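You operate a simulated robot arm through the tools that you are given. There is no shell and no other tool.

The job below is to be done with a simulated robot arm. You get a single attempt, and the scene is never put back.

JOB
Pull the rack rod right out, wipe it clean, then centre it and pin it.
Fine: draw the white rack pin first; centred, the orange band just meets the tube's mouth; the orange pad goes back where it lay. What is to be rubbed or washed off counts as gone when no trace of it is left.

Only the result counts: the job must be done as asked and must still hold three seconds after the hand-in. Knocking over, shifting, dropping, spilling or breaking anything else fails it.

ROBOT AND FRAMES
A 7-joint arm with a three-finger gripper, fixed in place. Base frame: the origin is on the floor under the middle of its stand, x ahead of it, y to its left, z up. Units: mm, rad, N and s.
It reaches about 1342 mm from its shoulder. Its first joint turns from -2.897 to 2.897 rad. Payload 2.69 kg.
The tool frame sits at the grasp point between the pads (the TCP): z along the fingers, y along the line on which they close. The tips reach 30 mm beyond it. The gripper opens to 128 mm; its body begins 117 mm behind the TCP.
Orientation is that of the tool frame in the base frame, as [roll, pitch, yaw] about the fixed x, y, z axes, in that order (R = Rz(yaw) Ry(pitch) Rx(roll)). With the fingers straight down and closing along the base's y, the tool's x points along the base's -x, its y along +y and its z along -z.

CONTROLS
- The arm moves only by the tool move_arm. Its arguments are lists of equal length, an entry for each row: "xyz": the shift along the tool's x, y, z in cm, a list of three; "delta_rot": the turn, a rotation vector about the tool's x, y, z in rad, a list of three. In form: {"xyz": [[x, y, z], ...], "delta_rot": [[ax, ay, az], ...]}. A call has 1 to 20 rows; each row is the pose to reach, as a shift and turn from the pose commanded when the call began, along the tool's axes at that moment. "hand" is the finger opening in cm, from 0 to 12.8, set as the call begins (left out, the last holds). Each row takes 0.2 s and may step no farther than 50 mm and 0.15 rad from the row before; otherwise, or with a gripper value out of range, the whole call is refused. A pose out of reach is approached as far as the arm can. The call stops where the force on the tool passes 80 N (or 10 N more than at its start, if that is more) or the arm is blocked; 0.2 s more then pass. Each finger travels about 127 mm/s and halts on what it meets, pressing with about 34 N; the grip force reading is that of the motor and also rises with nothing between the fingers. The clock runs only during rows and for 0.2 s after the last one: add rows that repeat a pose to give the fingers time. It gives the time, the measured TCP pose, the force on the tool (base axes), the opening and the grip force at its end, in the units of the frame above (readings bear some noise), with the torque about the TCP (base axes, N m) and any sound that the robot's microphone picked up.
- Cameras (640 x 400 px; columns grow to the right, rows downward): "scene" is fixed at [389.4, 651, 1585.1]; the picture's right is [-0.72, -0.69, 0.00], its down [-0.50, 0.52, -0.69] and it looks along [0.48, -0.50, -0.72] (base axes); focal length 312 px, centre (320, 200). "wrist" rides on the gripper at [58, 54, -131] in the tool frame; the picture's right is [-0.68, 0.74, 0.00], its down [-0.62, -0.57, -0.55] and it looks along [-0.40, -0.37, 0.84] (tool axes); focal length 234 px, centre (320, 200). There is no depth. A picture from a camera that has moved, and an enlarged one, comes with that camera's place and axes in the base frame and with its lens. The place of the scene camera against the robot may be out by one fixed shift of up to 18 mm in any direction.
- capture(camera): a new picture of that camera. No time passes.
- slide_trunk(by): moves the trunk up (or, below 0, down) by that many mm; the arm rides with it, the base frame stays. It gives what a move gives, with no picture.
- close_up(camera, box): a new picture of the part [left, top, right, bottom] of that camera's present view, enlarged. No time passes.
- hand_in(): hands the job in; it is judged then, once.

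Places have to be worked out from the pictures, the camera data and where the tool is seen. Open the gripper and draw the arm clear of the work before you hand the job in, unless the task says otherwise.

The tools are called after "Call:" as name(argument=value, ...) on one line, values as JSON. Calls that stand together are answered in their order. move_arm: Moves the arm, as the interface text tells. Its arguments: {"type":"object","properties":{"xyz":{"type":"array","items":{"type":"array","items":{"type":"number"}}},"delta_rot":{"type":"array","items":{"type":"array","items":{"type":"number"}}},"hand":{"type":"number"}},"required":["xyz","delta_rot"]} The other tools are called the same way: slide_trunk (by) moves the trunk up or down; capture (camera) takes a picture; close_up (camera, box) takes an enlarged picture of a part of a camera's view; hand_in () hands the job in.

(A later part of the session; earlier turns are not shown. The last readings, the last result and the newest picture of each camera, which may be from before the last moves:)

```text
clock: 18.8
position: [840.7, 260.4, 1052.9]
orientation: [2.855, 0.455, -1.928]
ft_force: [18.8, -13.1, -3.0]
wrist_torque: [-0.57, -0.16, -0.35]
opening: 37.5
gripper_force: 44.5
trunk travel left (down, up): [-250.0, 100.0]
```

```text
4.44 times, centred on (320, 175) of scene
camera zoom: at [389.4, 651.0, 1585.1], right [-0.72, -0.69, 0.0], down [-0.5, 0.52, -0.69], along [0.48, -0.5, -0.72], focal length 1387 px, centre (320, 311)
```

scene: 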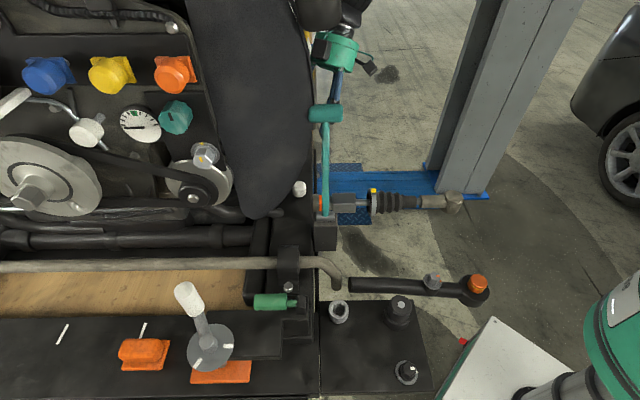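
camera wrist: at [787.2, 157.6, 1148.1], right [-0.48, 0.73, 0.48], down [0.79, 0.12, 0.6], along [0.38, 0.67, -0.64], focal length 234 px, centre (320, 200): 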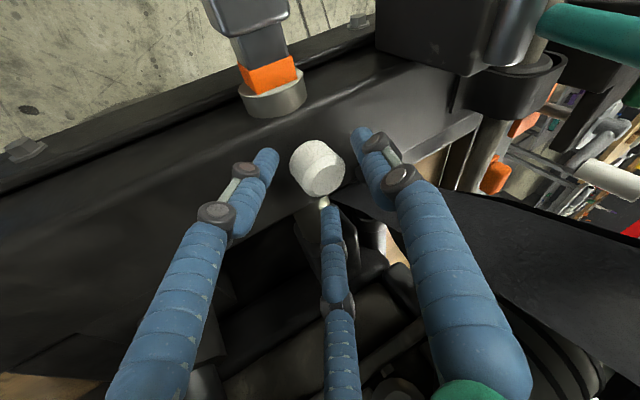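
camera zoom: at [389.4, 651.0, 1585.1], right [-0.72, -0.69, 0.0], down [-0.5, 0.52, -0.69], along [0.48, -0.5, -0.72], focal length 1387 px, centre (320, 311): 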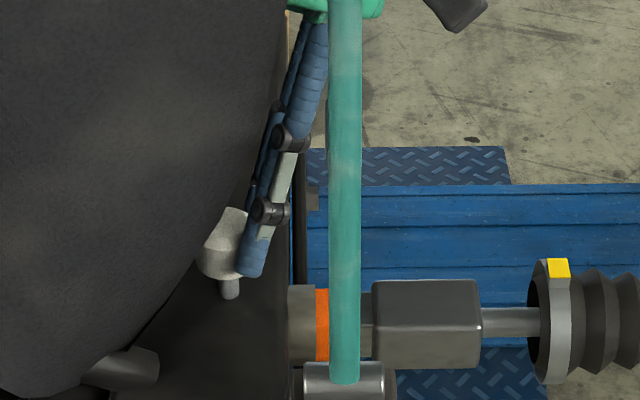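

Call:
close_up(camera="wrist", box=[280, 120, 350, 180])

Call:
close_up(camera="scene", box=[295, 170, 335, 205])

```text
6.67 times, centred on (315, 150) of wrist
camera zoom: at [785.7, 158.5, 1154.3], right [-0.48, 0.73, 0.48], down [0.79, 0.12, 0.6], along [0.38, 0.67, -0.64], focal length 1561 px, centre (353, 533)
```

zoom: 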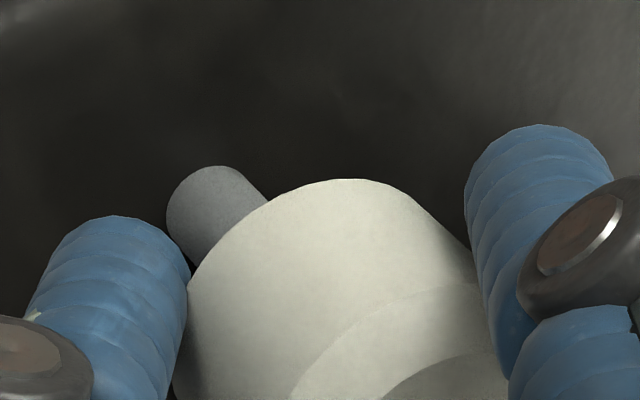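

```text
11.43 times, centred on (315, 188) of scene
camera zoom: at [389.4, 651.0, 1585.1], right [-0.72, -0.69, 0.0], down [-0.5, 0.52, -0.69], along [0.48, -0.5, -0.72], focal length 3567 px, centre (377, 343)
```

zoom: 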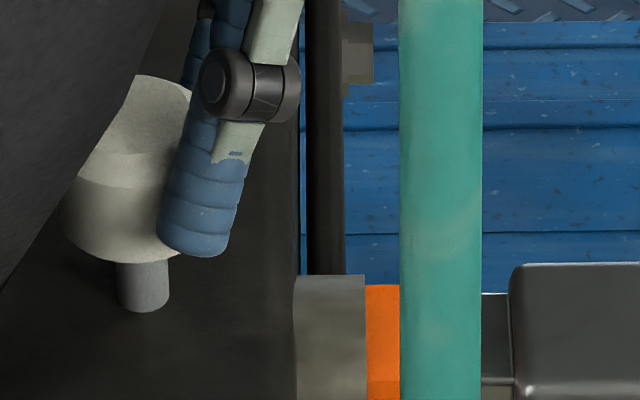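

The pin is rising with about 23 N of side load toward −w, probably a small centring offset. I'll ease the hand 3 mm that way and lift another 6 mm.

Call:
move_arm(xyz=[[0.07, -0.27, -0.11], [0.07, -0.27, -0.11], [-0.06, -0.19, -0.37], [-0.19, -0.12, -0.63]], delta_rot=[[0, 0, 0], [0, 0, 0], [0, 0, 0], [0, 0, 0]])

Call:
close_up(camera="scene", box=[295, 170, 335, 205])

Call:
close_up(camera="wrist", box=[260, 110, 370, 180])

```text
clock: 19.8
position: [839.4, 259.9, 1057.9]
orientation: [2.851, 0.452, -1.929]
ft_force: [-0.4, 7.3, -3.3]
wrist_torque: [-0.03, 0.22, -0.13]
opening: 37.3
gripper_force: 44.8
trunk travel left (down, up): [-250.0, 100.0]
```

```text
11.43 times, centred on (315, 188) of scene
camera zoom: at [389.4, 651.0, 1585.1], right [-0.72, -0.69, 0.0], down [-0.5, 0.52, -0.69], along [0.48, -0.5, -0.72], focal length 3567 px, centre (377, 343)
```

zoom: 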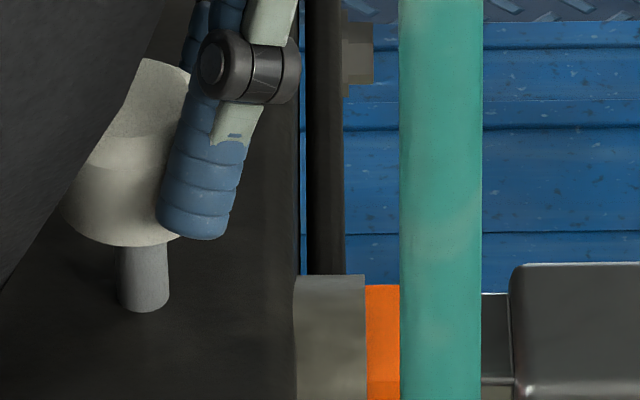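

```text
5.71 times, centred on (315, 145) of wrist
camera zoom: at [786.3, 158.4, 1159.5], right [-0.48, 0.73, 0.48], down [0.79, 0.13, 0.6], along [0.38, 0.67, -0.64], focal length 1338 px, centre (349, 514)
```

zoom: 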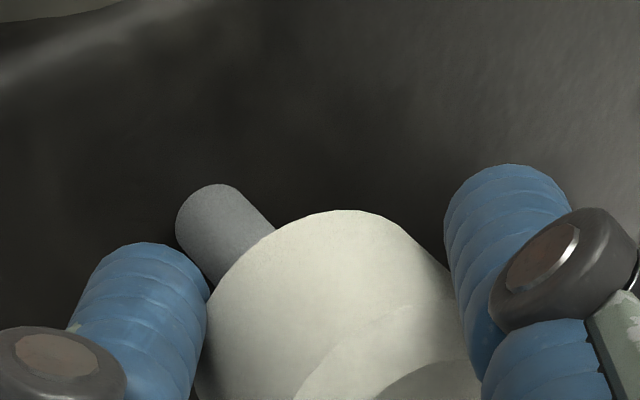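

The shaft base stays put and the pin slides up, so it is still in its hole and straight. I'll lift another 10 mm.

Call:
move_arm(xyz=[[-0.22, 0.13, -0.43], [-0.44, 0.26, -0.86]], delta_rot=[[0, 0, 0], [0, 0, 0]])

Call:
close_up(camera="scene", box=[295, 170, 335, 205])

Call:
close_up(camera="wrist", box=[260, 110, 370, 180])

```text
clock: 20.4
position: [840.9, 260.6, 1061.6]
orientation: [2.847, 0.445, -1.931]
ft_force: [4.2, 12.9, -46.6]
wrist_torque: [-0.74, -0.08, -0.27]
opening: 37.8
gripper_force: 45.0
trunk travel left (down, up): [-250.0, 100.0]
```

```text
11.43 times, centred on (315, 188) of scene
camera zoom: at [389.4, 651.0, 1585.1], right [-0.72, -0.69, 0.0], down [-0.5, 0.52, -0.69], along [0.48, -0.5, -0.72], focal length 3567 px, centre (377, 343)
```

zoom: 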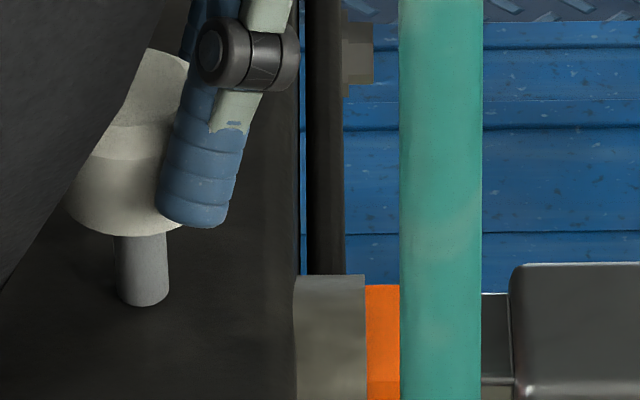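

```text
5.71 times, centred on (315, 145) of wrist
camera zoom: at [787.0, 158.7, 1163.5], right [-0.48, 0.73, 0.49], down [0.8, 0.13, 0.59], along [0.37, 0.67, -0.64], focal length 1338 px, centre (349, 514)
```

zoom: 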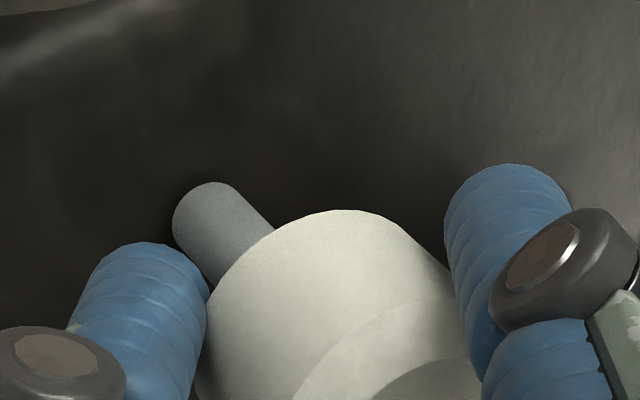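

The pull-back force acts exactly along the pin axis, so the pin is captive and has reached its upper stop, about 21 mm drawn. I'll relax the pull and open the fingers to see whether it stays up.

Call:
move_arm(xyz=[[0.12, -0.07, 0.24], [0.24, -0.14, 0.48]], delta_rot=[[0, 0, 0], [0, 0, 0]])

Call:
move_arm(xyz=[[0, 0, 0], [0, 0, 0], [0, 0, 0]], delta_rot=[[0, 0, 0], [0, 0, 0], [0, 0, 0]], hand=6)

Call:
close_up(camera="scene", box=[295, 170, 335, 205])

Call:
close_up(camera="wrist", box=[240, 100, 400, 240])

```text
clock: 21.0
position: [840.1, 259.3, 1061.2]
orientation: [2.851, 0.45, -1.928]
ft_force: [-14.2, 8.2, -36.1]
wrist_torque: [-0.51, 0.41, 0.02]
opening: 37.2
gripper_force: 44.6
trunk travel left (down, up): [-250.0, 100.0]
```

```text
clock: 21.8
position: [842.6, 258.5, 1063.6]
orientation: [2.856, 0.453, -1.93]
ft_force: [-0.1, -0.8, 1.0]
wrist_torque: [-0.02, -0.03, -0.02]
opening: 59.9
gripper_force: 0.1
trunk travel left (down, up): [-250.0, 100.0]
```

```text
11.43 times, centred on (315, 188) of scene
camera zoom: at [389.4, 651.0, 1585.1], right [-0.72, -0.69, 0.0], down [-0.5, 0.52, -0.69], along [0.48, -0.5, -0.72], focal length 3567 px, centre (377, 343)
```

zoom: 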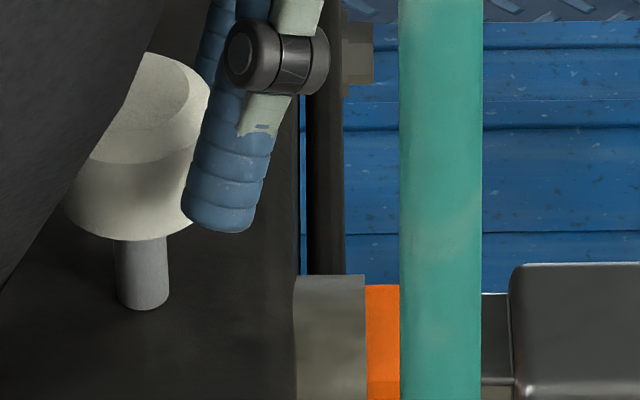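

```text
2.86 times, centred on (320, 170) of wrist
camera zoom: at [786.7, 157.3, 1165.8], right [-0.48, 0.73, 0.48], down [0.79, 0.12, 0.6], along [0.38, 0.67, -0.64], focal length 669 px, centre (320, 286)
```

zoom: 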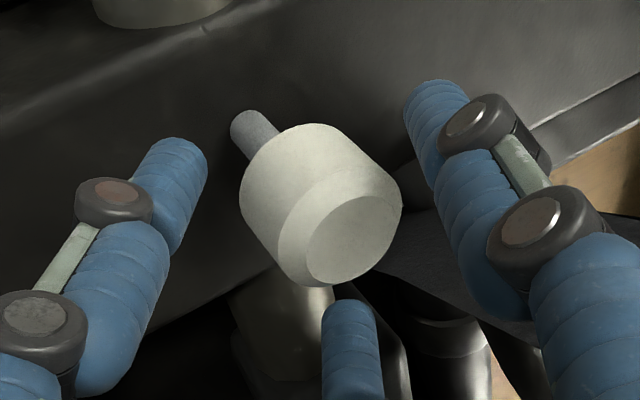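

The pin stays up by itself after release. I'll withdraw along the tool axis, then reorient above the rod's grip block: leaning to the −w side, tool x along the rod, fingers wide.

Call:
move_arm(xyz=[[0, 0, -4], [0, 0, -8], [0, 0, -12], [1.6, 0.8, -12], [3.2, 1.7, -12], [4.8, 2.5, -12], [6.3, 3.4, -11.8], [7.84, 4.21, -11.6]], delta_rot=[[0, 0, 0], [0, 0, 0], [0, 0, 0], [-0.0083, 0.052, 0.114], [-0.0166, 0.104, 0.228], [-0.025, 0.156, 0.342], [-0.033, 0.208, 0.456], [-0.0416, 0.2604, 0.5697]])

Call:
move_arm(xyz=[[0, 0, 0], [0, 0, 0], [0, 0, 0]], delta_rot=[[0, 0, 0], [0, 0, 0], [0, 0, 0]], hand=12.8)

Call:
capture(camera="wrist")

Call:
capture(camera="scene")

```text
clock: 23.6
position: [791.6, 144.7, 1138.6]
orientation: [2.707, -0.001, -2.38]
ft_force: [-0.4, 0.4, 0.3]
wrist_torque: [-0.04, 0.0, -0.02]
opening: 59.8
gripper_force: 0.0
trunk travel left (down, up): [-250.0, 100.0]
```

```text
clock: 24.4
position: [791.3, 145.4, 1139.7]
orientation: [2.704, 0.001, -2.377]
ft_force: [-0.5, 0.3, 0.8]
wrist_torque: [0.02, 0.0, 0.02]
opening: 128.0
gripper_force: 0.1
trunk travel left (down, up): [-250.0, 100.0]
```

```text
taken
camera wrist: at [752.2, 100.6, 1281.6], right [0.03, 0.95, 0.31], down [0.96, -0.11, 0.26], along [0.28, 0.29, -0.91], focal length 234 px, centre (320, 200)
```

wrist: 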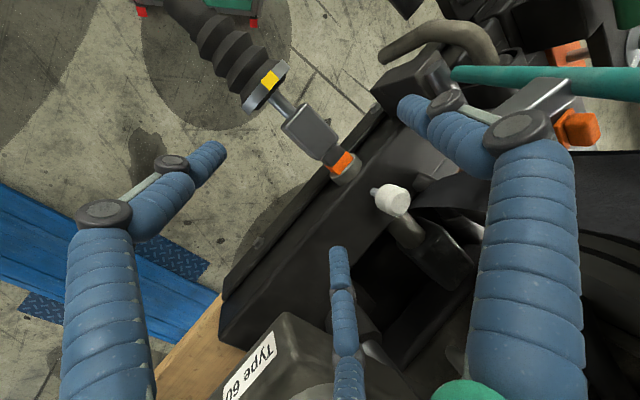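

```text
taken
```

scene: 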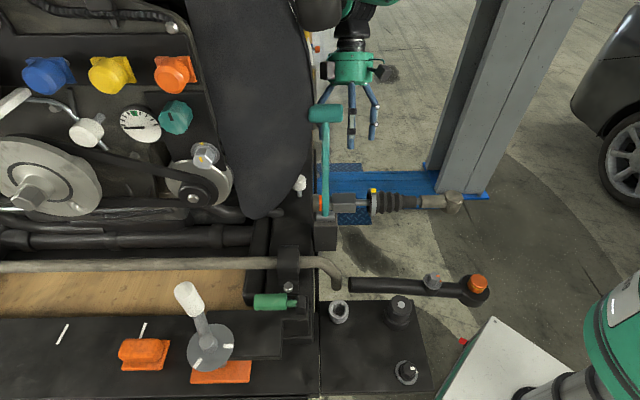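

Call:
close_up(camera="wrist", box=[220, 60, 420, 220])

Call:
close_up(camera="scene", box=[300, 170, 480, 240])

```text
2.50 times, centred on (320, 140) of wrist
camera zoom: at [752.2, 100.6, 1281.6], right [0.03, 0.95, 0.31], down [0.96, -0.11, 0.26], along [0.28, 0.29, -0.91], focal length 585 px, centre (320, 350)
```

zoom: 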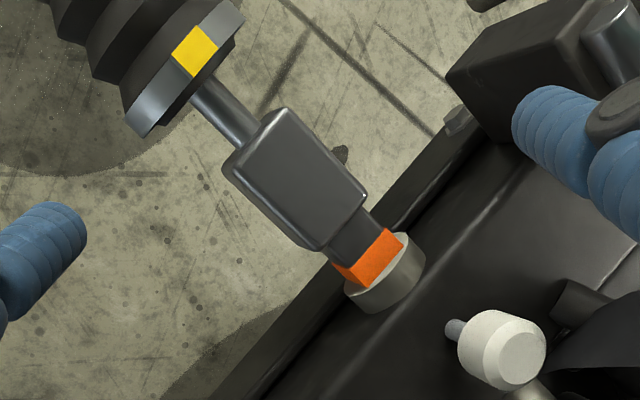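

```text
3.56 times, centred on (390, 205) of scene
camera zoom: at [389.4, 651.0, 1585.1], right [-0.72, -0.69, 0.0], down [-0.5, 0.52, -0.69], along [0.48, -0.5, -0.72], focal length 1110 px, centre (71, 182)
```

zoom: 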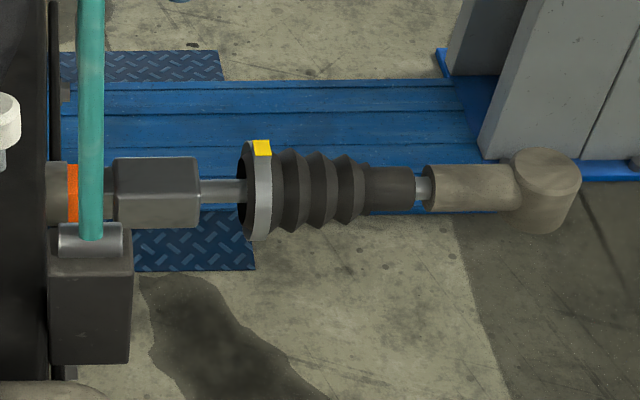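

The block's top centre is at about (751, 190, 980), with the rod axis along (−0.70, −0.714, 0). I'll reduce the lean to about 12°, set the fingers to 90 mm so the pair can straddle the block's ends, and go to a standoff above it.

Call:
move_arm(xyz=[[-0.1, 0.3, 2], [-0.2, 0.6, 4], [-0.28, 0.9, 5.94]], delta_rot=[[0.076, 0.004, -0.009], [0.152, 0.009, -0.019], [0.2287, 0.013, -0.028]], hand=9)

Call:
capture(camera="wrist")

Call:
capture(camera="scene")

```text
clock: 25.2
position: [770.8, 171.2, 1088.3]
orientation: [2.935, -0.002, -2.346]
ft_force: [0.4, 0.1, 0.2]
wrist_torque: [0.0, 0.01, -0.01]
opening: 90.2
gripper_force: 0.0
trunk travel left (down, up): [-250.0, 100.0]
```

```text
taken
camera wrist: at [710.5, 147.7, 1228.7], right [-0.04, 0.99, 0.15], down [0.91, -0.03, 0.42], along [0.42, 0.15, -0.9], focal length 234 px, centre (320, 200)
```

wrist: 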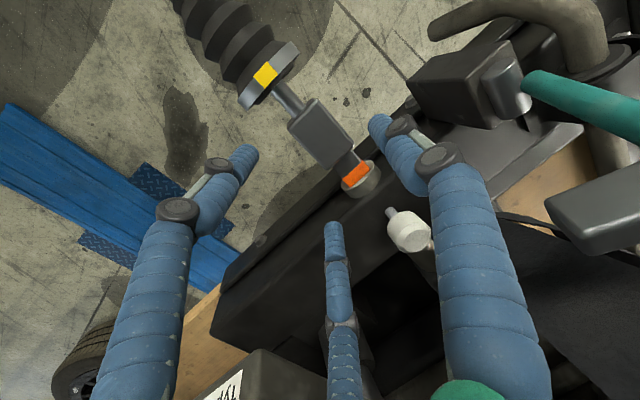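

```text
taken
```

scene: 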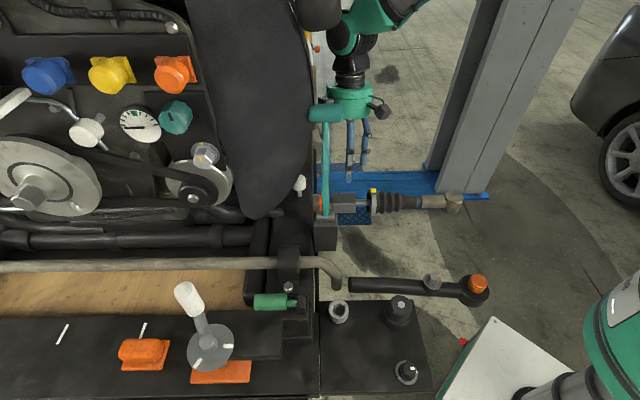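

Call:
close_up(camera="wrist", box=[240, 60, 400, 200])

```text
2.86 times, centred on (320, 130) of wrist
camera zoom: at [710.5, 147.7, 1228.7], right [-0.04, 0.99, 0.15], down [0.91, -0.03, 0.42], along [0.42, 0.15, -0.9], focal length 669 px, centre (320, 400)
```

zoom: 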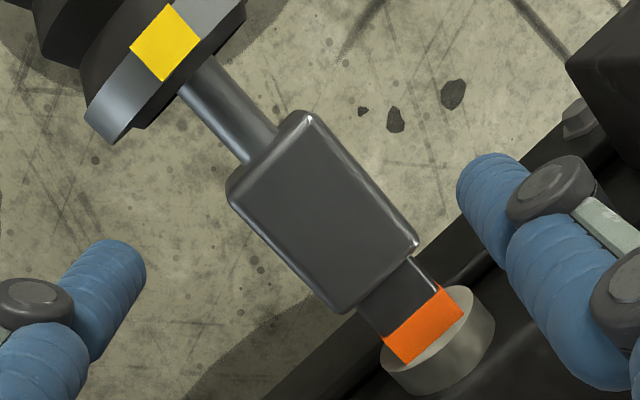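

The block's centre lies within 2 mm of the tool axis (top z≈984). I'll descend 122 mm along the tool axis with the fingers straddling it, then check.

Call:
move_arm(xyz=[[0.2, 0, 3], [0.2, 0, 6], [0.2, 0, 8.5], [0.2, 0, 10.5], [0.2, 0, 12.2]], delta_rot=[[0, 0, 0], [0, 0, 0], [0, 0, 0], [0, 0, 0], [0, 0, 0]])

Call:
capture(camera="wrist")

Call:
close_up(camera="scene", box=[290, 130, 410, 240])

```text
clock: 26.4
position: [751.9, 186.5, 970.2]
orientation: [2.936, -0.002, -2.348]
ft_force: [10.2, -7.5, 0.6]
wrist_torque: [-0.13, -0.19, -0.44]
opening: 94.9
gripper_force: 3.6
trunk travel left (down, up): [-250.0, 100.0]
```

```text
taken
camera wrist: at [690.4, 163.0, 1109.6], right [-0.04, 0.99, 0.15], down [0.91, -0.03, 0.42], along [0.42, 0.15, -0.9], focal length 234 px, centre (320, 200)
```

wrist: 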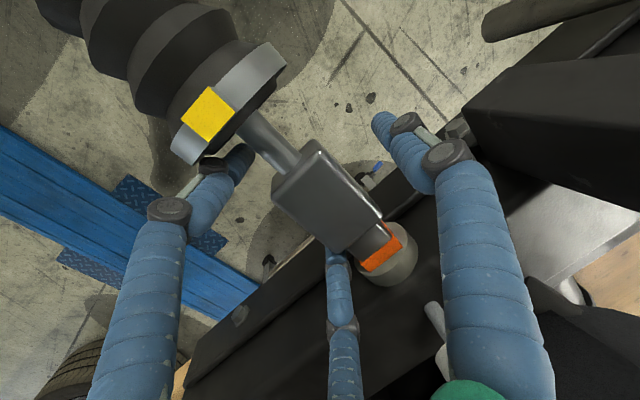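

```text
3.64 times, centred on (350, 185) of scene
camera zoom: at [389.4, 651.0, 1585.1], right [-0.72, -0.69, 0.0], down [-0.5, 0.52, -0.69], along [0.48, -0.5, -0.72], focal length 1135 px, centre (211, 254)
```

zoom: 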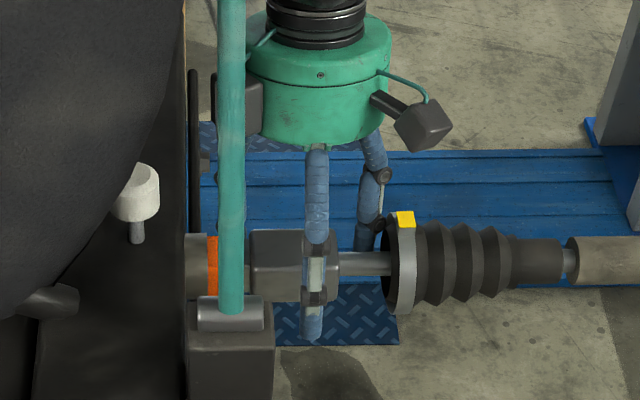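

The pair straddles the block and the inner finger lightly touches the shaft's side, which is fine. I'll close the hand on the block.

Call:
move_arm(xyz=[[0, 0, 0], [0, 0, 0], [0, 0, 0], [0, 0, 0]], delta_rot=[[0, 0, 0], [0, 0, 0], [0, 0, 0], [0, 0, 0]], hand=2)

Call:
capture(camera="wrist")

Call:
close_up(camera="scene", box=[290, 130, 410, 240])

```text
clock: 27.4
position: [755.2, 183.9, 970.8]
orientation: [2.936, 0.001, -2.35]
ft_force: [50.7, -48.8, 11.6]
wrist_torque: [-1.2, -1.23, -2.38]
opening: 76.6
gripper_force: 34.0
trunk travel left (down, up): [-250.0, 100.0]
```

```text
taken
camera wrist: at [693.5, 160.4, 1110.9], right [-0.04, 0.99, 0.15], down [0.91, -0.03, 0.42], along [0.42, 0.15, -0.89], focal length 234 px, centre (320, 200)
```

wrist: 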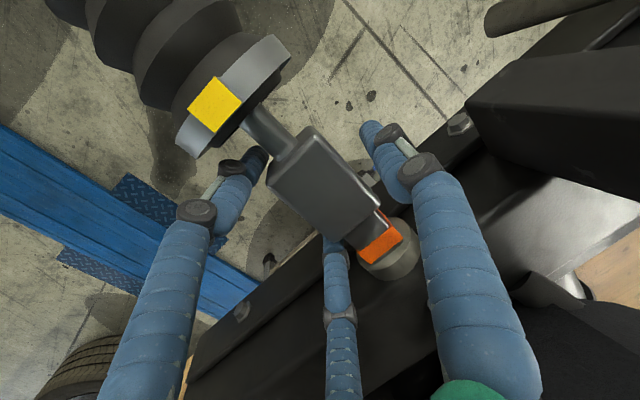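

```text
3.64 times, centred on (350, 185) of scene
camera zoom: at [389.4, 651.0, 1585.1], right [-0.72, -0.69, 0.0], down [-0.5, 0.52, -0.69], along [0.48, -0.5, -0.72], focal length 1135 px, centre (211, 254)
```

zoom: 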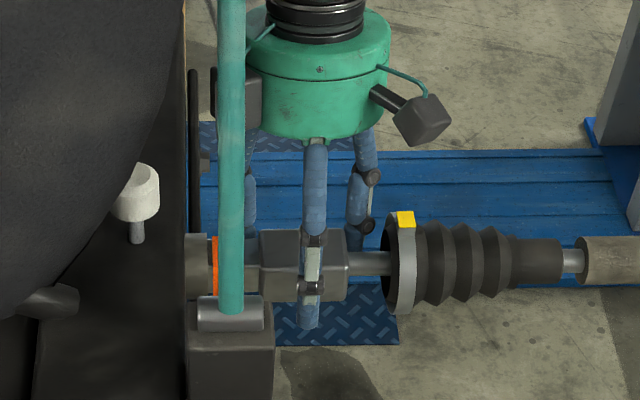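

All three fingers move together, so the pair touched before the thumb and pushed the hand sideways. I'll open, shift about 10 mm toward −w so the thumb and pair meet the block evenly, then look.

Call:
move_arm(xyz=[[0, 0, 0], [0, 0, 0], [0, -0.5, -0.1], [0, -1.0, -0.2]], delta_rot=[[0, 0, 0], [0, 0, 0], [0, 0, 0], [0, 0, 0]], hand=9.2)

Call:
close_up(camera="wrist", box=[200, 80, 440, 280])

Call:
close_up(camera="scene", box=[290, 130, 410, 240])

```text
clock: 28.4
position: [756.2, 180.3, 968.5]
orientation: [2.932, -0.005, -2.346]
ft_force: [0.4, 0.5, 0.2]
wrist_torque: [-0.01, 0.01, 0.01]
opening: 92.0
gripper_force: 0.1
trunk travel left (down, up): [-250.0, 100.0]
```

```text
2.00 times, centred on (320, 180) of wrist
camera zoom: at [696.1, 157.0, 1109.2], right [-0.04, 0.99, 0.15], down [0.91, -0.03, 0.42], along [0.41, 0.15, -0.9], focal length 468 px, centre (320, 240)
```

zoom: 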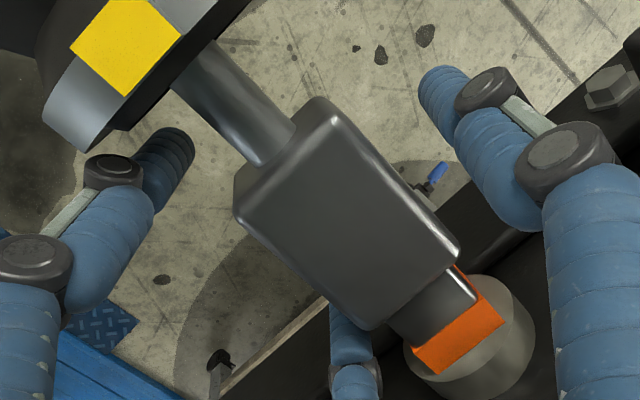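

```text
3.64 times, centred on (350, 185) of scene
camera zoom: at [389.4, 651.0, 1585.1], right [-0.72, -0.69, 0.0], down [-0.5, 0.52, -0.69], along [0.48, -0.5, -0.72], focal length 1135 px, centre (211, 254)
```

zoom: 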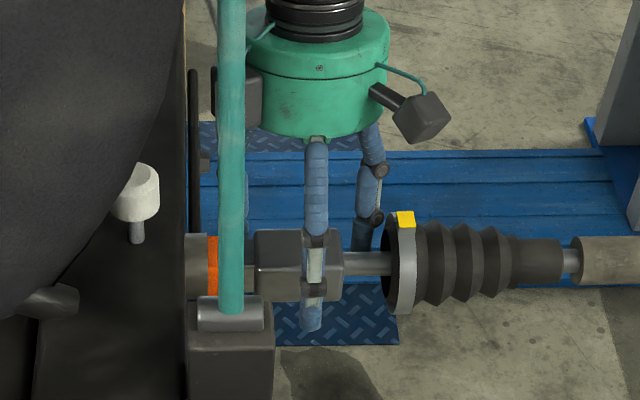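

Forces are zero and the block now sits about 9 mm to the thumb side of the hand's centre, as intended. I'll centre it 2 mm along the rod and close.

Call:
move_arm(xyz=[[0.2, -0.15, 0], [0.2, -0.15, 0], [0.2, -0.15, 0], [0.2, -0.15, 0]], delta_rot=[[0, 0, 0], [0, 0, 0], [0, 0, 0], [0, 0, 0]], hand=3)

Call:
close_up(camera="wrist", box=[200, 80, 440, 280])

Call:
close_up(camera="scene", box=[290, 130, 410, 240])

```text
clock: 29.4
position: [756.2, 178.3, 969.8]
orientation: [2.935, -0.003, -2.347]
ft_force: [-2.0, 6.1, 5.4]
wrist_torque: [0.19, 0.12, 0.15]
opening: 72.5
gripper_force: 31.8
trunk travel left (down, up): [-250.0, 100.0]
```

```text
2.00 times, centred on (320, 180) of wrist
camera zoom: at [696.6, 154.6, 1109.9], right [-0.04, 0.99, 0.15], down [0.91, -0.03, 0.42], along [0.42, 0.15, -0.9], focal length 468 px, centre (320, 240)
```

zoom: 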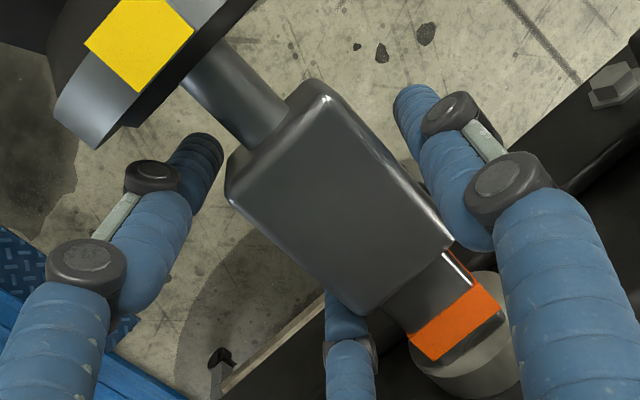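

```text
3.64 times, centred on (350, 185) of scene
camera zoom: at [389.4, 651.0, 1585.1], right [-0.72, -0.69, 0.0], down [-0.5, 0.52, -0.69], along [0.48, -0.5, -0.72], focal length 1135 px, centre (211, 254)
```

zoom: 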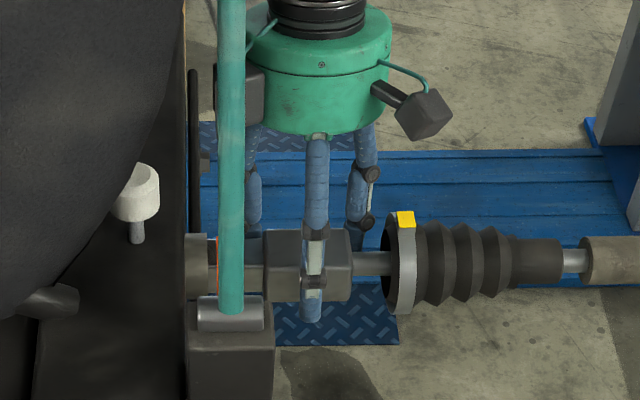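

The block is gripped evenly and the rod has already slid out about 10 mm. I'll pull outward along the rod (tool +x) in small steps, watching the gap to the bellows flange.

Call:
move_arm(xyz=[[0.5, 0, 0], [1.0, 0, 0], [1.5, 0, 0]], delta_rot=[[0, 0, 0], [0, 0, 0], [0, 0, 0]])

Call:
close_up(camera="wrist", box=[200, 80, 440, 280])

Call:
close_up(camera="scene", box=[290, 130, 410, 240])

```text
clock: 30.2
position: [749.2, 169.2, 969.0]
orientation: [2.937, -0.003, -2.345]
ft_force: [5.1, 25.5, 3.1]
wrist_torque: [0.73, 0.72, 0.77]
opening: 71.9
gripper_force: 31.1
trunk travel left (down, up): [-250.0, 100.0]
```

```text
2.00 times, centred on (320, 180) of wrist
camera zoom: at [687.5, 145.4, 1109.8], right [-0.04, 0.99, 0.15], down [0.91, -0.03, 0.42], along [0.42, 0.15, -0.89], focal length 468 px, centre (320, 240)
```

zoom: 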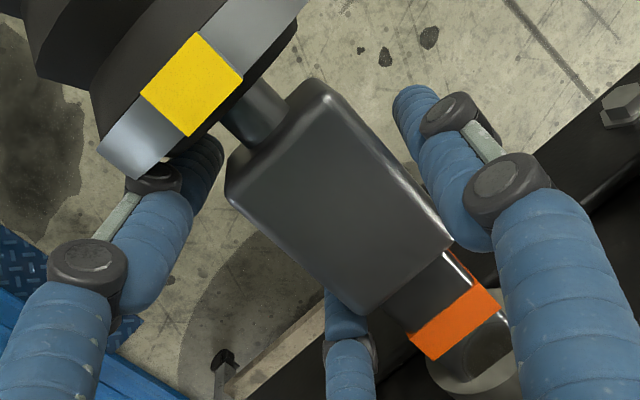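

```text
3.64 times, centred on (350, 185) of scene
camera zoom: at [389.4, 651.0, 1585.1], right [-0.72, -0.69, 0.0], down [-0.5, 0.52, -0.69], along [0.48, -0.5, -0.72], focal length 1135 px, centre (211, 254)
```

zoom: 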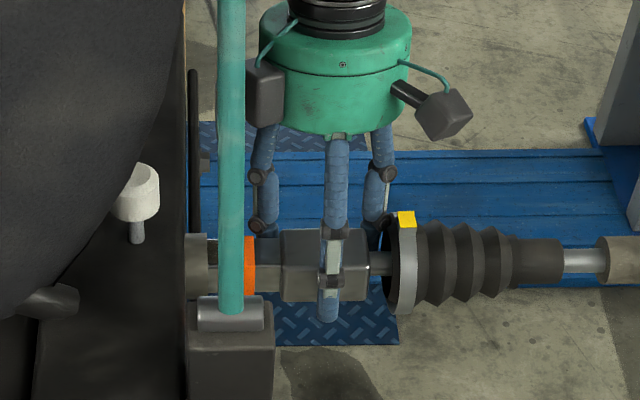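

The rod slides with roughly 20 N of drag, and its outer end moves out through the fixed boot. The outer finger is getting close to the boot's flange, so I'll pull just 5 mm more and check.

Call:
move_arm(xyz=[[0.25, 0, 0], [0.5, 0, 0]], delta_rot=[[0, 0, 0], [0, 0, 0]])

Call:
capture(camera="wrist")

Call:
close_up(camera="scene", box=[290, 160, 410, 240])

```text
clock: 30.8
position: [747.0, 167.6, 970.9]
orientation: [2.937, -0.001, -2.345]
ft_force: [29.7, 58.7, -3.5]
wrist_torque: [2.15, 0.84, 2.54]
opening: 71.4
gripper_force: 30.9
trunk travel left (down, up): [-250.0, 100.0]
```

```text
taken
camera wrist: at [686.1, 144.3, 1109.7], right [-0.04, 0.99, 0.15], down [0.91, -0.02, 0.42], along [0.42, 0.15, -0.89], focal length 234 px, centre (320, 200)
```

wrist: 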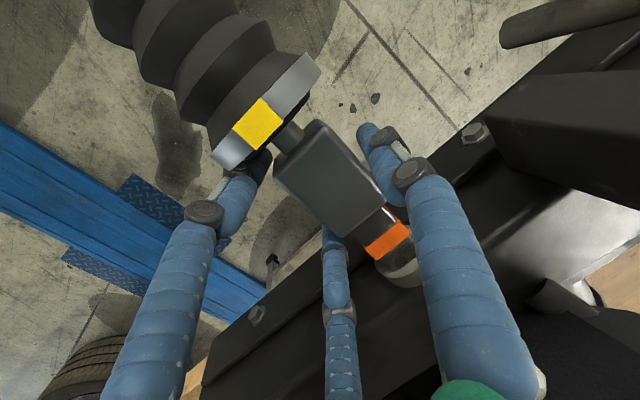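

```text
5.00 times, centred on (350, 200) of scene
camera zoom: at [389.4, 651.0, 1585.1], right [-0.72, -0.69, 0.0], down [-0.5, 0.52, -0.69], along [0.48, -0.5, -0.72], focal length 1560 px, centre (170, 200)
```

zoom: 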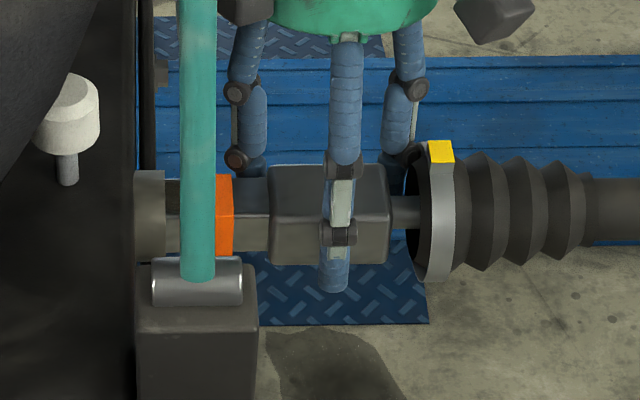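

The torque shows the outer finger bearing on the fixed boot flange, so this grip can go no further. I'll back off 6 mm, open slightly, and shift the hand inward so that no finger reaches past the block's outer end.

Call:
move_arm(xyz=[[-0.3, 0, 0], [-0.7, 0, 0]], delta_rot=[[0, 0, 0], [0, 0, 0]])

Call:
move_arm(xyz=[[0, 0, 0], [0, 0, 0], [-0.5, 0, 0], [-1.0, 0, 0], [-1.5, 0, 0]], delta_rot=[[0, 0, 0], [0, 0, 0], [0, 0, 0], [0, 0, 0], [0, 0, 0]], hand=8.2)

Call:
capture(camera="wrist")

Call:
close_up(camera="scene", box=[290, 160, 410, 240])

```text
clock: 31.4
position: [746.6, 169.0, 969.8]
orientation: [2.936, -0.005, -2.345]
ft_force: [11.1, 23.6, 11.4]
wrist_torque: [-0.27, 0.33, 1.46]
opening: 71.2
gripper_force: 31.0
trunk travel left (down, up): [-250.0, 100.0]
```

```text
clock: 32.6
position: [758.2, 179.8, 968.0]
orientation: [2.933, -0.005, -2.347]
ft_force: [-0.7, -2.7, -1.5]
wrist_torque: [0.0, 0.04, -0.02]
opening: 83.7
gripper_force: 1.1
trunk travel left (down, up): [-250.0, 100.0]
```

```text
taken
camera wrist: at [697.8, 155.9, 1108.9], right [-0.04, 0.99, 0.15], down [0.91, -0.03, 0.42], along [0.42, 0.15, -0.9], focal length 234 px, centre (320, 200)
```

wrist: 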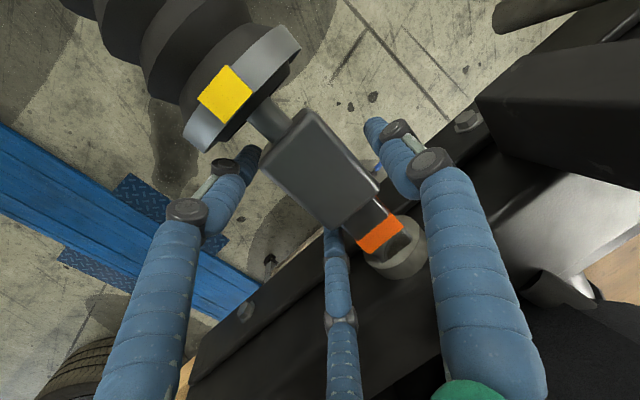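

```text
5.00 times, centred on (350, 200) of scene
camera zoom: at [389.4, 651.0, 1585.1], right [-0.72, -0.69, 0.0], down [-0.5, 0.52, -0.69], along [0.48, -0.5, -0.72], focal length 1560 px, centre (170, 200)
```

zoom: 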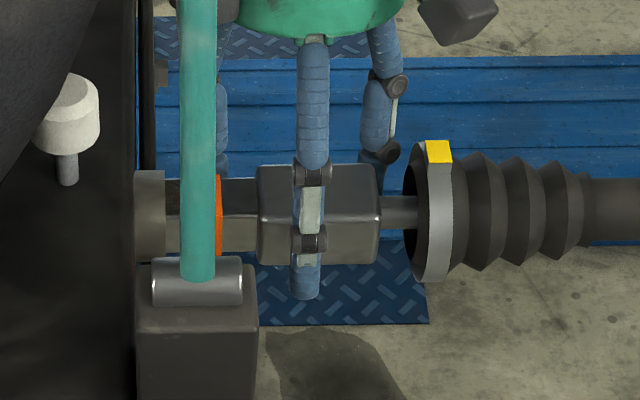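

The hand now sits about 17 mm inward of the block's centre, with the outer finger on the block's side face and clear of the flange. I'll close and read the forces.

Call:
move_arm(xyz=[[0, 0, 0], [0, 0, 0], [0, 0, 0], [0, 0, 0]], delta_rot=[[0, 0, 0], [0, 0, 0], [0, 0, 0], [0, 0, 0]], hand=3)

Call:
capture(camera="wrist")

Call:
close_up(camera="scene", box=[290, 160, 410, 240])

```text
clock: 33.6
position: [757.8, 179.8, 968.3]
orientation: [2.933, -0.003, -2.346]
ft_force: [-1.6, -2.2, 4.6]
wrist_torque: [0.28, -0.39, -0.78]
opening: 72.5
gripper_force: 31.5
trunk travel left (down, up): [-250.0, 100.0]
```

```text
taken
camera wrist: at [697.5, 156.6, 1109.6], right [-0.04, 0.99, 0.15], down [0.91, -0.03, 0.42], along [0.42, 0.15, -0.9], focal length 234 px, centre (320, 200)
```

wrist: 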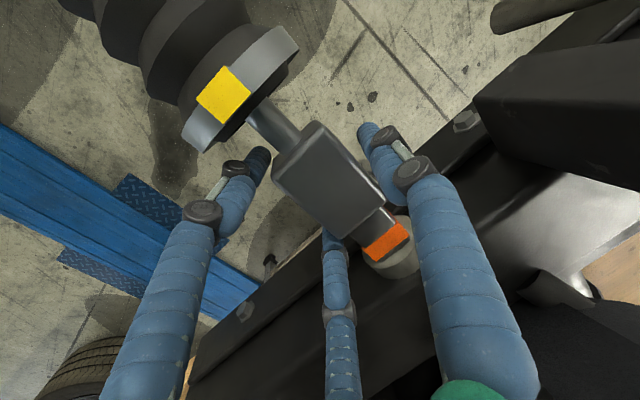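

```text
5.00 times, centred on (350, 200) of scene
camera zoom: at [389.4, 651.0, 1585.1], right [-0.72, -0.69, 0.0], down [-0.5, 0.52, -0.69], along [0.48, -0.5, -0.72], focal length 1560 px, centre (170, 200)
```

zoom: 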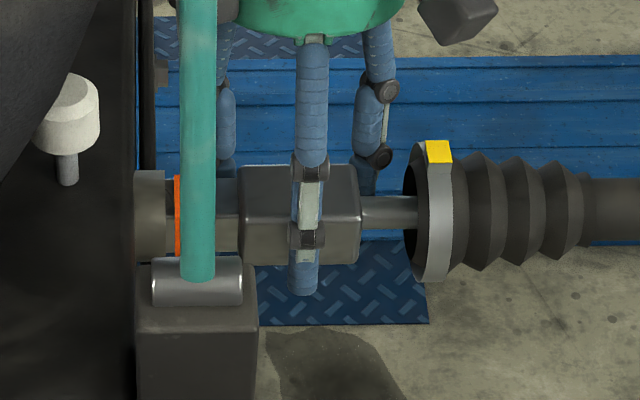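

The rod slides very easily, and the closing fingers just dragged the block back. The tie-rod end beyond the boot moves with the rod and is unobstructed, so I'll release here, rise, and go and look at that outer end.

Call:
move_arm(xyz=[[0, 0, 0], [0, 0, 0], [0, 0, -4], [0, 0, -8], [0, 0, -12], [0, 0, -14]], delta_rot=[[0, 0, 0], [0, 0, 0], [0, 0, 0], [0, 0, 0], [0, 0, 0], [0, 0, 0]], hand=9)

Call:
move_arm(xyz=[[4, 0, 0], [8, 0, 0], [12, 0, 0], [16, 0, 0], [20, 0, 0], [24, 0, 0]], delta_rot=[[0, 0, 0], [0, 0, 0], [0, 0, 0], [0, 0, 0], [0, 0, 0], [0, 0, 0]])

Call:
capture(camera="wrist")

Call:
capture(camera="scene")

```text
clock: 35.0
position: [778.1, 159.3, 1106.6]
orientation: [2.933, -0.004, -2.345]
ft_force: [-0.1, -0.9, -0.1]
wrist_torque: [-0.02, -0.01, 0.01]
opening: 90.0
gripper_force: 0.1
trunk travel left (down, up): [-250.0, 100.0]
```

```text
clock: 36.4
position: [609.8, -11.8, 1107.1]
orientation: [2.936, -0.005, -2.346]
ft_force: [0.1, 0.0, -0.2]
wrist_torque: [-0.03, 0.01, 0.01]
opening: 90.2
gripper_force: 0.0
trunk travel left (down, up): [-250.0, 100.0]
```

```text
taken
camera wrist: at [550.8, -35.3, 1246.4], right [-0.04, 0.99, 0.15], down [0.91, -0.03, 0.42], along [0.42, 0.15, -0.9], focal length 234 px, centre (320, 200)
```

wrist: 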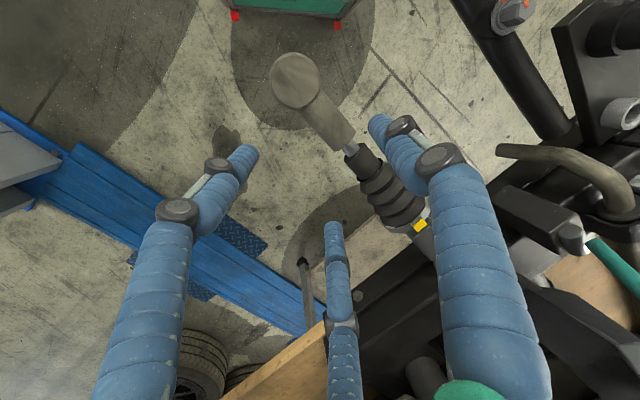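

```text
taken
```

scene: 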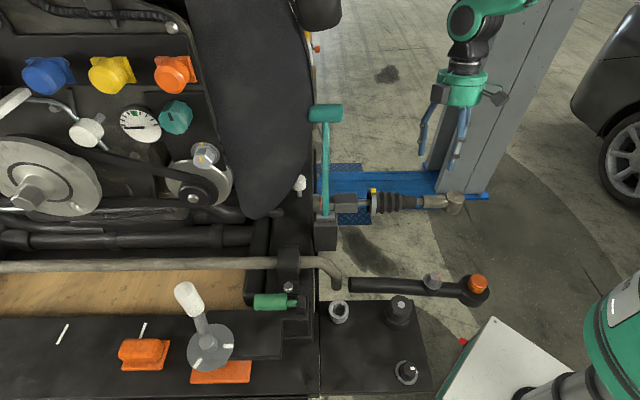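

The tie-rod end (tan cylinder) spans about 325–395 mm out along the axis, near (577, 19, 966). I'll centre the hand over it with a slight thumb-side offset and descend partway to check.

Call:
move_arm(xyz=[[-0.3, 0.3, 2], [-0.5, 0.64, 5], [-0.5, 0.64, 8.5]], delta_rot=[[0, 0, 0], [0, 0, 0], [0, 0, 0]])

Call:
close_up(camera="wrist", box=[220, 40, 420, 200])

```text
clock: 37.2
position: [597.1, 9.5, 1023.9]
orientation: [2.936, -0.003, -2.343]
ft_force: [-0.1, 0.2, 0.9]
wrist_torque: [-0.02, -0.04, 0.0]
opening: 90.1
gripper_force: 0.1
trunk travel left (down, up): [-250.0, 100.0]
```

```text
2.50 times, centred on (320, 120) of wrist
camera zoom: at [537.8, -14.6, 1165.5], right [-0.04, 0.99, 0.15], down [0.91, -0.03, 0.42], along [0.42, 0.15, -0.9], focal length 585 px, centre (320, 400)
```

zoom: 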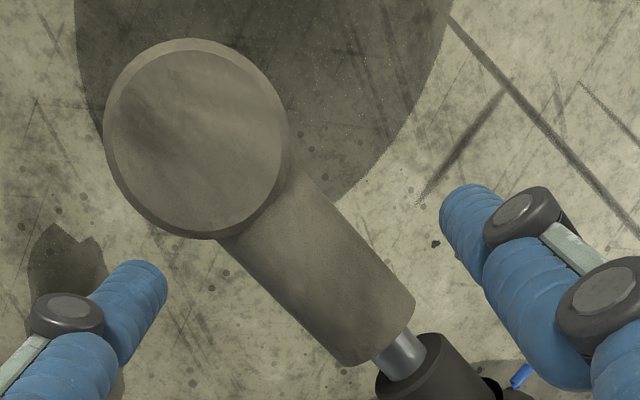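

The cylinder lies between the fingers, so I only need a small shift outward. I'll descend the remaining 58 mm and close on it.

Call:
move_arm(xyz=[[0.7, -0.2, 2], [0.7, -0.2, 4], [0.7, -0.2, 5.8]], delta_rot=[[0, 0, 0], [0, 0, 0], [0, 0, 0]])

Call:
move_arm(xyz=[[0, 0, 0], [0, 0, 0], [0, 0, 0], [0, 0, 0]], delta_rot=[[0, 0, 0], [0, 0, 0], [0, 0, 0], [0, 0, 0]], hand=2)

Call:
capture(camera="wrist")

Call:
close_up(camera="scene", box=[290, 150, 480, 250])

```text
clock: 38.0
position: [588.9, 8.6, 966.4]
orientation: [2.936, 0.0, -2.346]
ft_force: [9.5, -6.0, 2.0]
wrist_torque: [-0.19, -0.32, 0.56]
opening: 93.8
gripper_force: 3.4
trunk travel left (down, up): [-250.0, 100.0]
```

```text
clock: 39.0
position: [595.0, 5.9, 969.0]
orientation: [2.943, 0.004, -2.346]
ft_force: [53.5, -57.0, 10.8]
wrist_torque: [-2.65, -1.78, 4.57]
opening: 62.3
gripper_force: 44.9
trunk travel left (down, up): [-250.0, 100.0]
```

```text
taken
camera wrist: at [532.1, -17.3, 1108.7], right [-0.04, 0.99, 0.15], down [0.9, -0.03, 0.43], along [0.43, 0.15, -0.89], focal length 234 px, centre (320, 200)
```

wrist: 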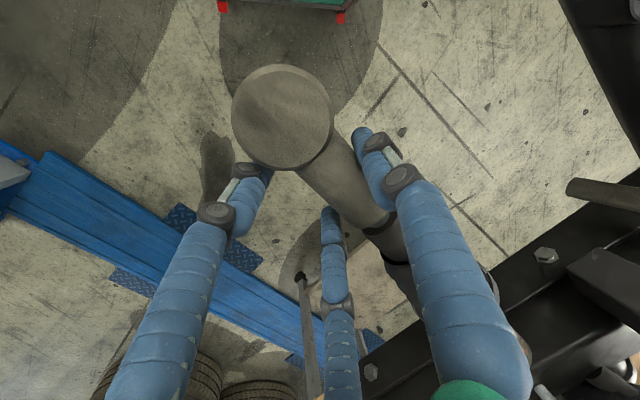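

```text
3.37 times, centred on (385, 200) of scene
camera zoom: at [389.4, 651.0, 1585.1], right [-0.72, -0.69, 0.0], down [-0.5, 0.52, -0.69], along [0.48, -0.5, -0.72], focal length 1051 px, centre (101, 200)
```

zoom: 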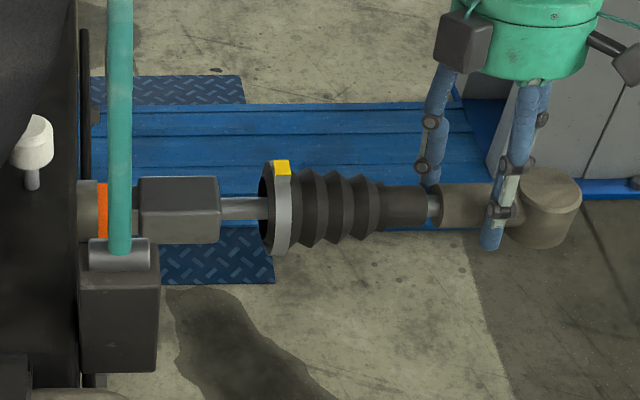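

The outer finger caught the ball-joint disc. I'll open, move 8 mm inward and look again before closing.

Call:
move_arm(xyz=[[0, 0, 0], [0, 0, 0], [-0.4, 0, 0], [-0.8, 0, 0]], delta_rot=[[0, 0, 0], [0, 0, 0], [0, 0, 0], [0, 0, 0]], hand=9)

Call:
capture(camera="wrist")

Call:
close_up(camera="scene", box=[290, 150, 480, 250])

```text
clock: 40.0
position: [590.1, 16.1, 967.7]
orientation: [2.932, -0.004, -2.347]
ft_force: [0.3, -0.7, -0.2]
wrist_torque: [0.01, 0.02, -0.02]
opening: 90.0
gripper_force: 0.0
trunk travel left (down, up): [-250.0, 100.0]
```

```text
taken
camera wrist: at [530.4, -7.6, 1107.7], right [-0.04, 0.99, 0.15], down [0.91, -0.03, 0.42], along [0.41, 0.15, -0.9], focal length 234 px, centre (320, 200)
```

wrist: 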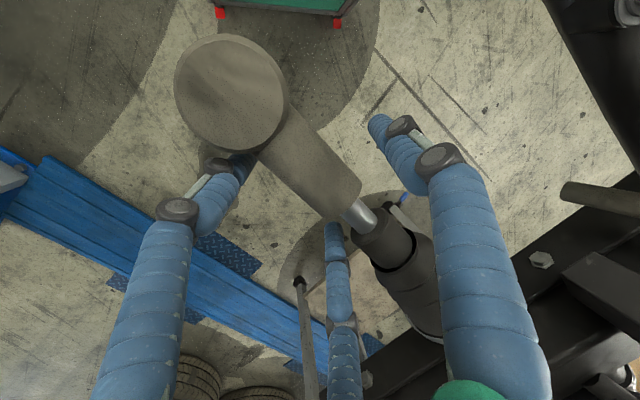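

```text
3.37 times, centred on (385, 200) of scene
camera zoom: at [389.4, 651.0, 1585.1], right [-0.72, -0.69, 0.0], down [-0.5, 0.52, -0.69], along [0.48, -0.5, -0.72], focal length 1051 px, centre (101, 200)
```

zoom: 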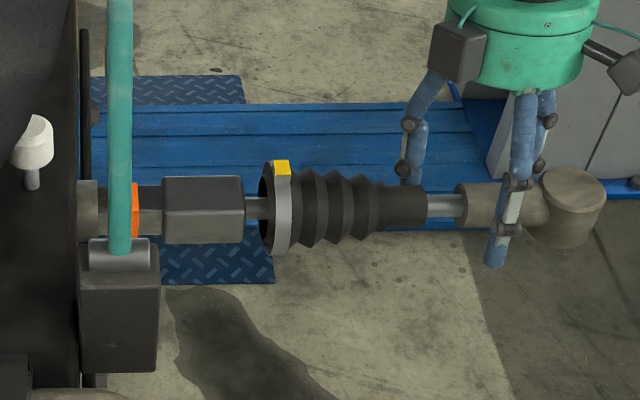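

The rod slid out about 20 mm as the fingers opened, so it is nearly frictionless. The cylinder's middle is now about 28 mm outward of the hand, so I'll shift there and close on it.

Call:
move_arm(xyz=[[1.0, 0.1, 0], [2.0, 0.2, 0], [2.7, 0.2, 0]], delta_rot=[[0, 0, 0], [0, 0, 0], [0, 0, 0]])

Call:
close_up(camera="wrist", box=[160, 40, 440, 260])

```text
clock: 40.8
position: [571.8, -1.8, 967.5]
orientation: [2.935, -0.003, -2.348]
ft_force: [4.8, -1.1, -1.3]
wrist_torque: [-0.04, -0.15, 0.31]
opening: 90.2
gripper_force: 0.3
trunk travel left (down, up): [-250.0, 100.0]
```

```text
1.82 times, centred on (300, 150) of wrist
camera zoom: at [511.3, -26.2, 1108.5], right [-0.04, 0.99, 0.15], down [0.91, -0.03, 0.42], along [0.42, 0.15, -0.9], focal length 426 px, centre (356, 291)
```

zoom: 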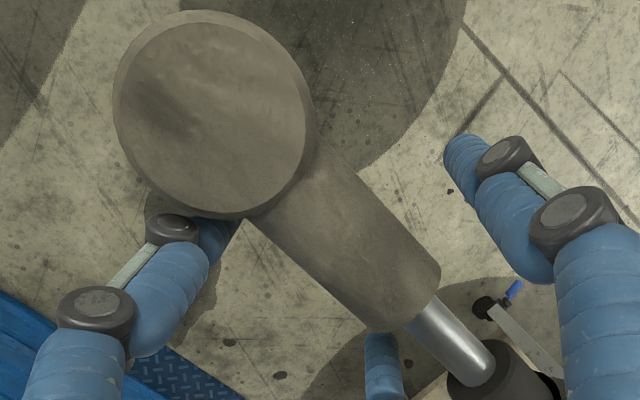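

The outer finger bears on the inner side of the ball-joint disc, so I can simply push the disc outward with it. I'll move 20 mm outward and check the travel and forces.

Call:
move_arm(xyz=[[0.5, 0, 0], [1.0, 0, 0], [1.5, 0, 0], [2.0, 0, 0]], delta_rot=[[0, 0, 0], [0, 0, 0], [0, 0, 0], [0, 0, 0]])

Call:
close_up(camera="scene", box=[290, 150, 480, 250])

Call:
capture(camera="wrist")

```text
clock: 41.8
position: [556.7, -17.2, 969.0]
orientation: [2.934, -0.005, -2.348]
ft_force: [5.7, -2.3, -0.4]
wrist_torque: [0.0, -0.14, 0.26]
opening: 90.5
gripper_force: 0.9
trunk travel left (down, up): [-250.0, 100.0]
```

```text
3.37 times, centred on (385, 200) of scene
camera zoom: at [389.4, 651.0, 1585.1], right [-0.72, -0.69, 0.0], down [-0.5, 0.52, -0.69], along [0.48, -0.5, -0.72], focal length 1051 px, centre (101, 200)
```

zoom: 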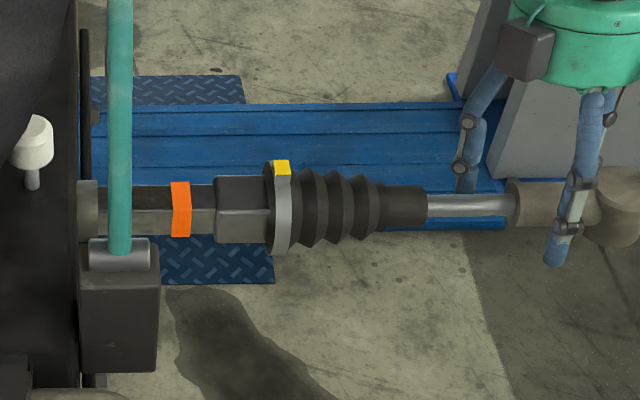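

```text
taken
camera wrist: at [496.9, -40.3, 1108.7], right [-0.04, 0.99, 0.15], down [0.91, -0.03, 0.42], along [0.42, 0.15, -0.9], focal length 234 px, centre (320, 200)
```

wrist: 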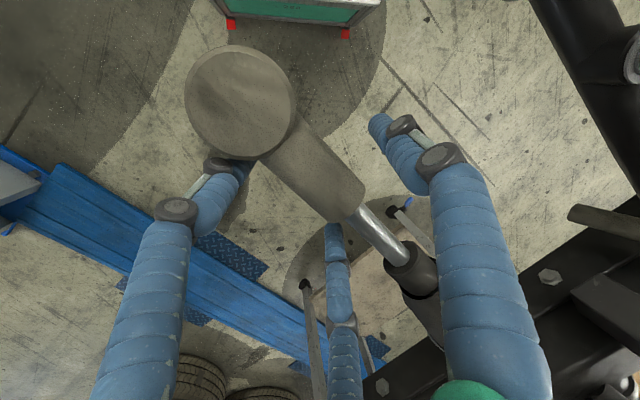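

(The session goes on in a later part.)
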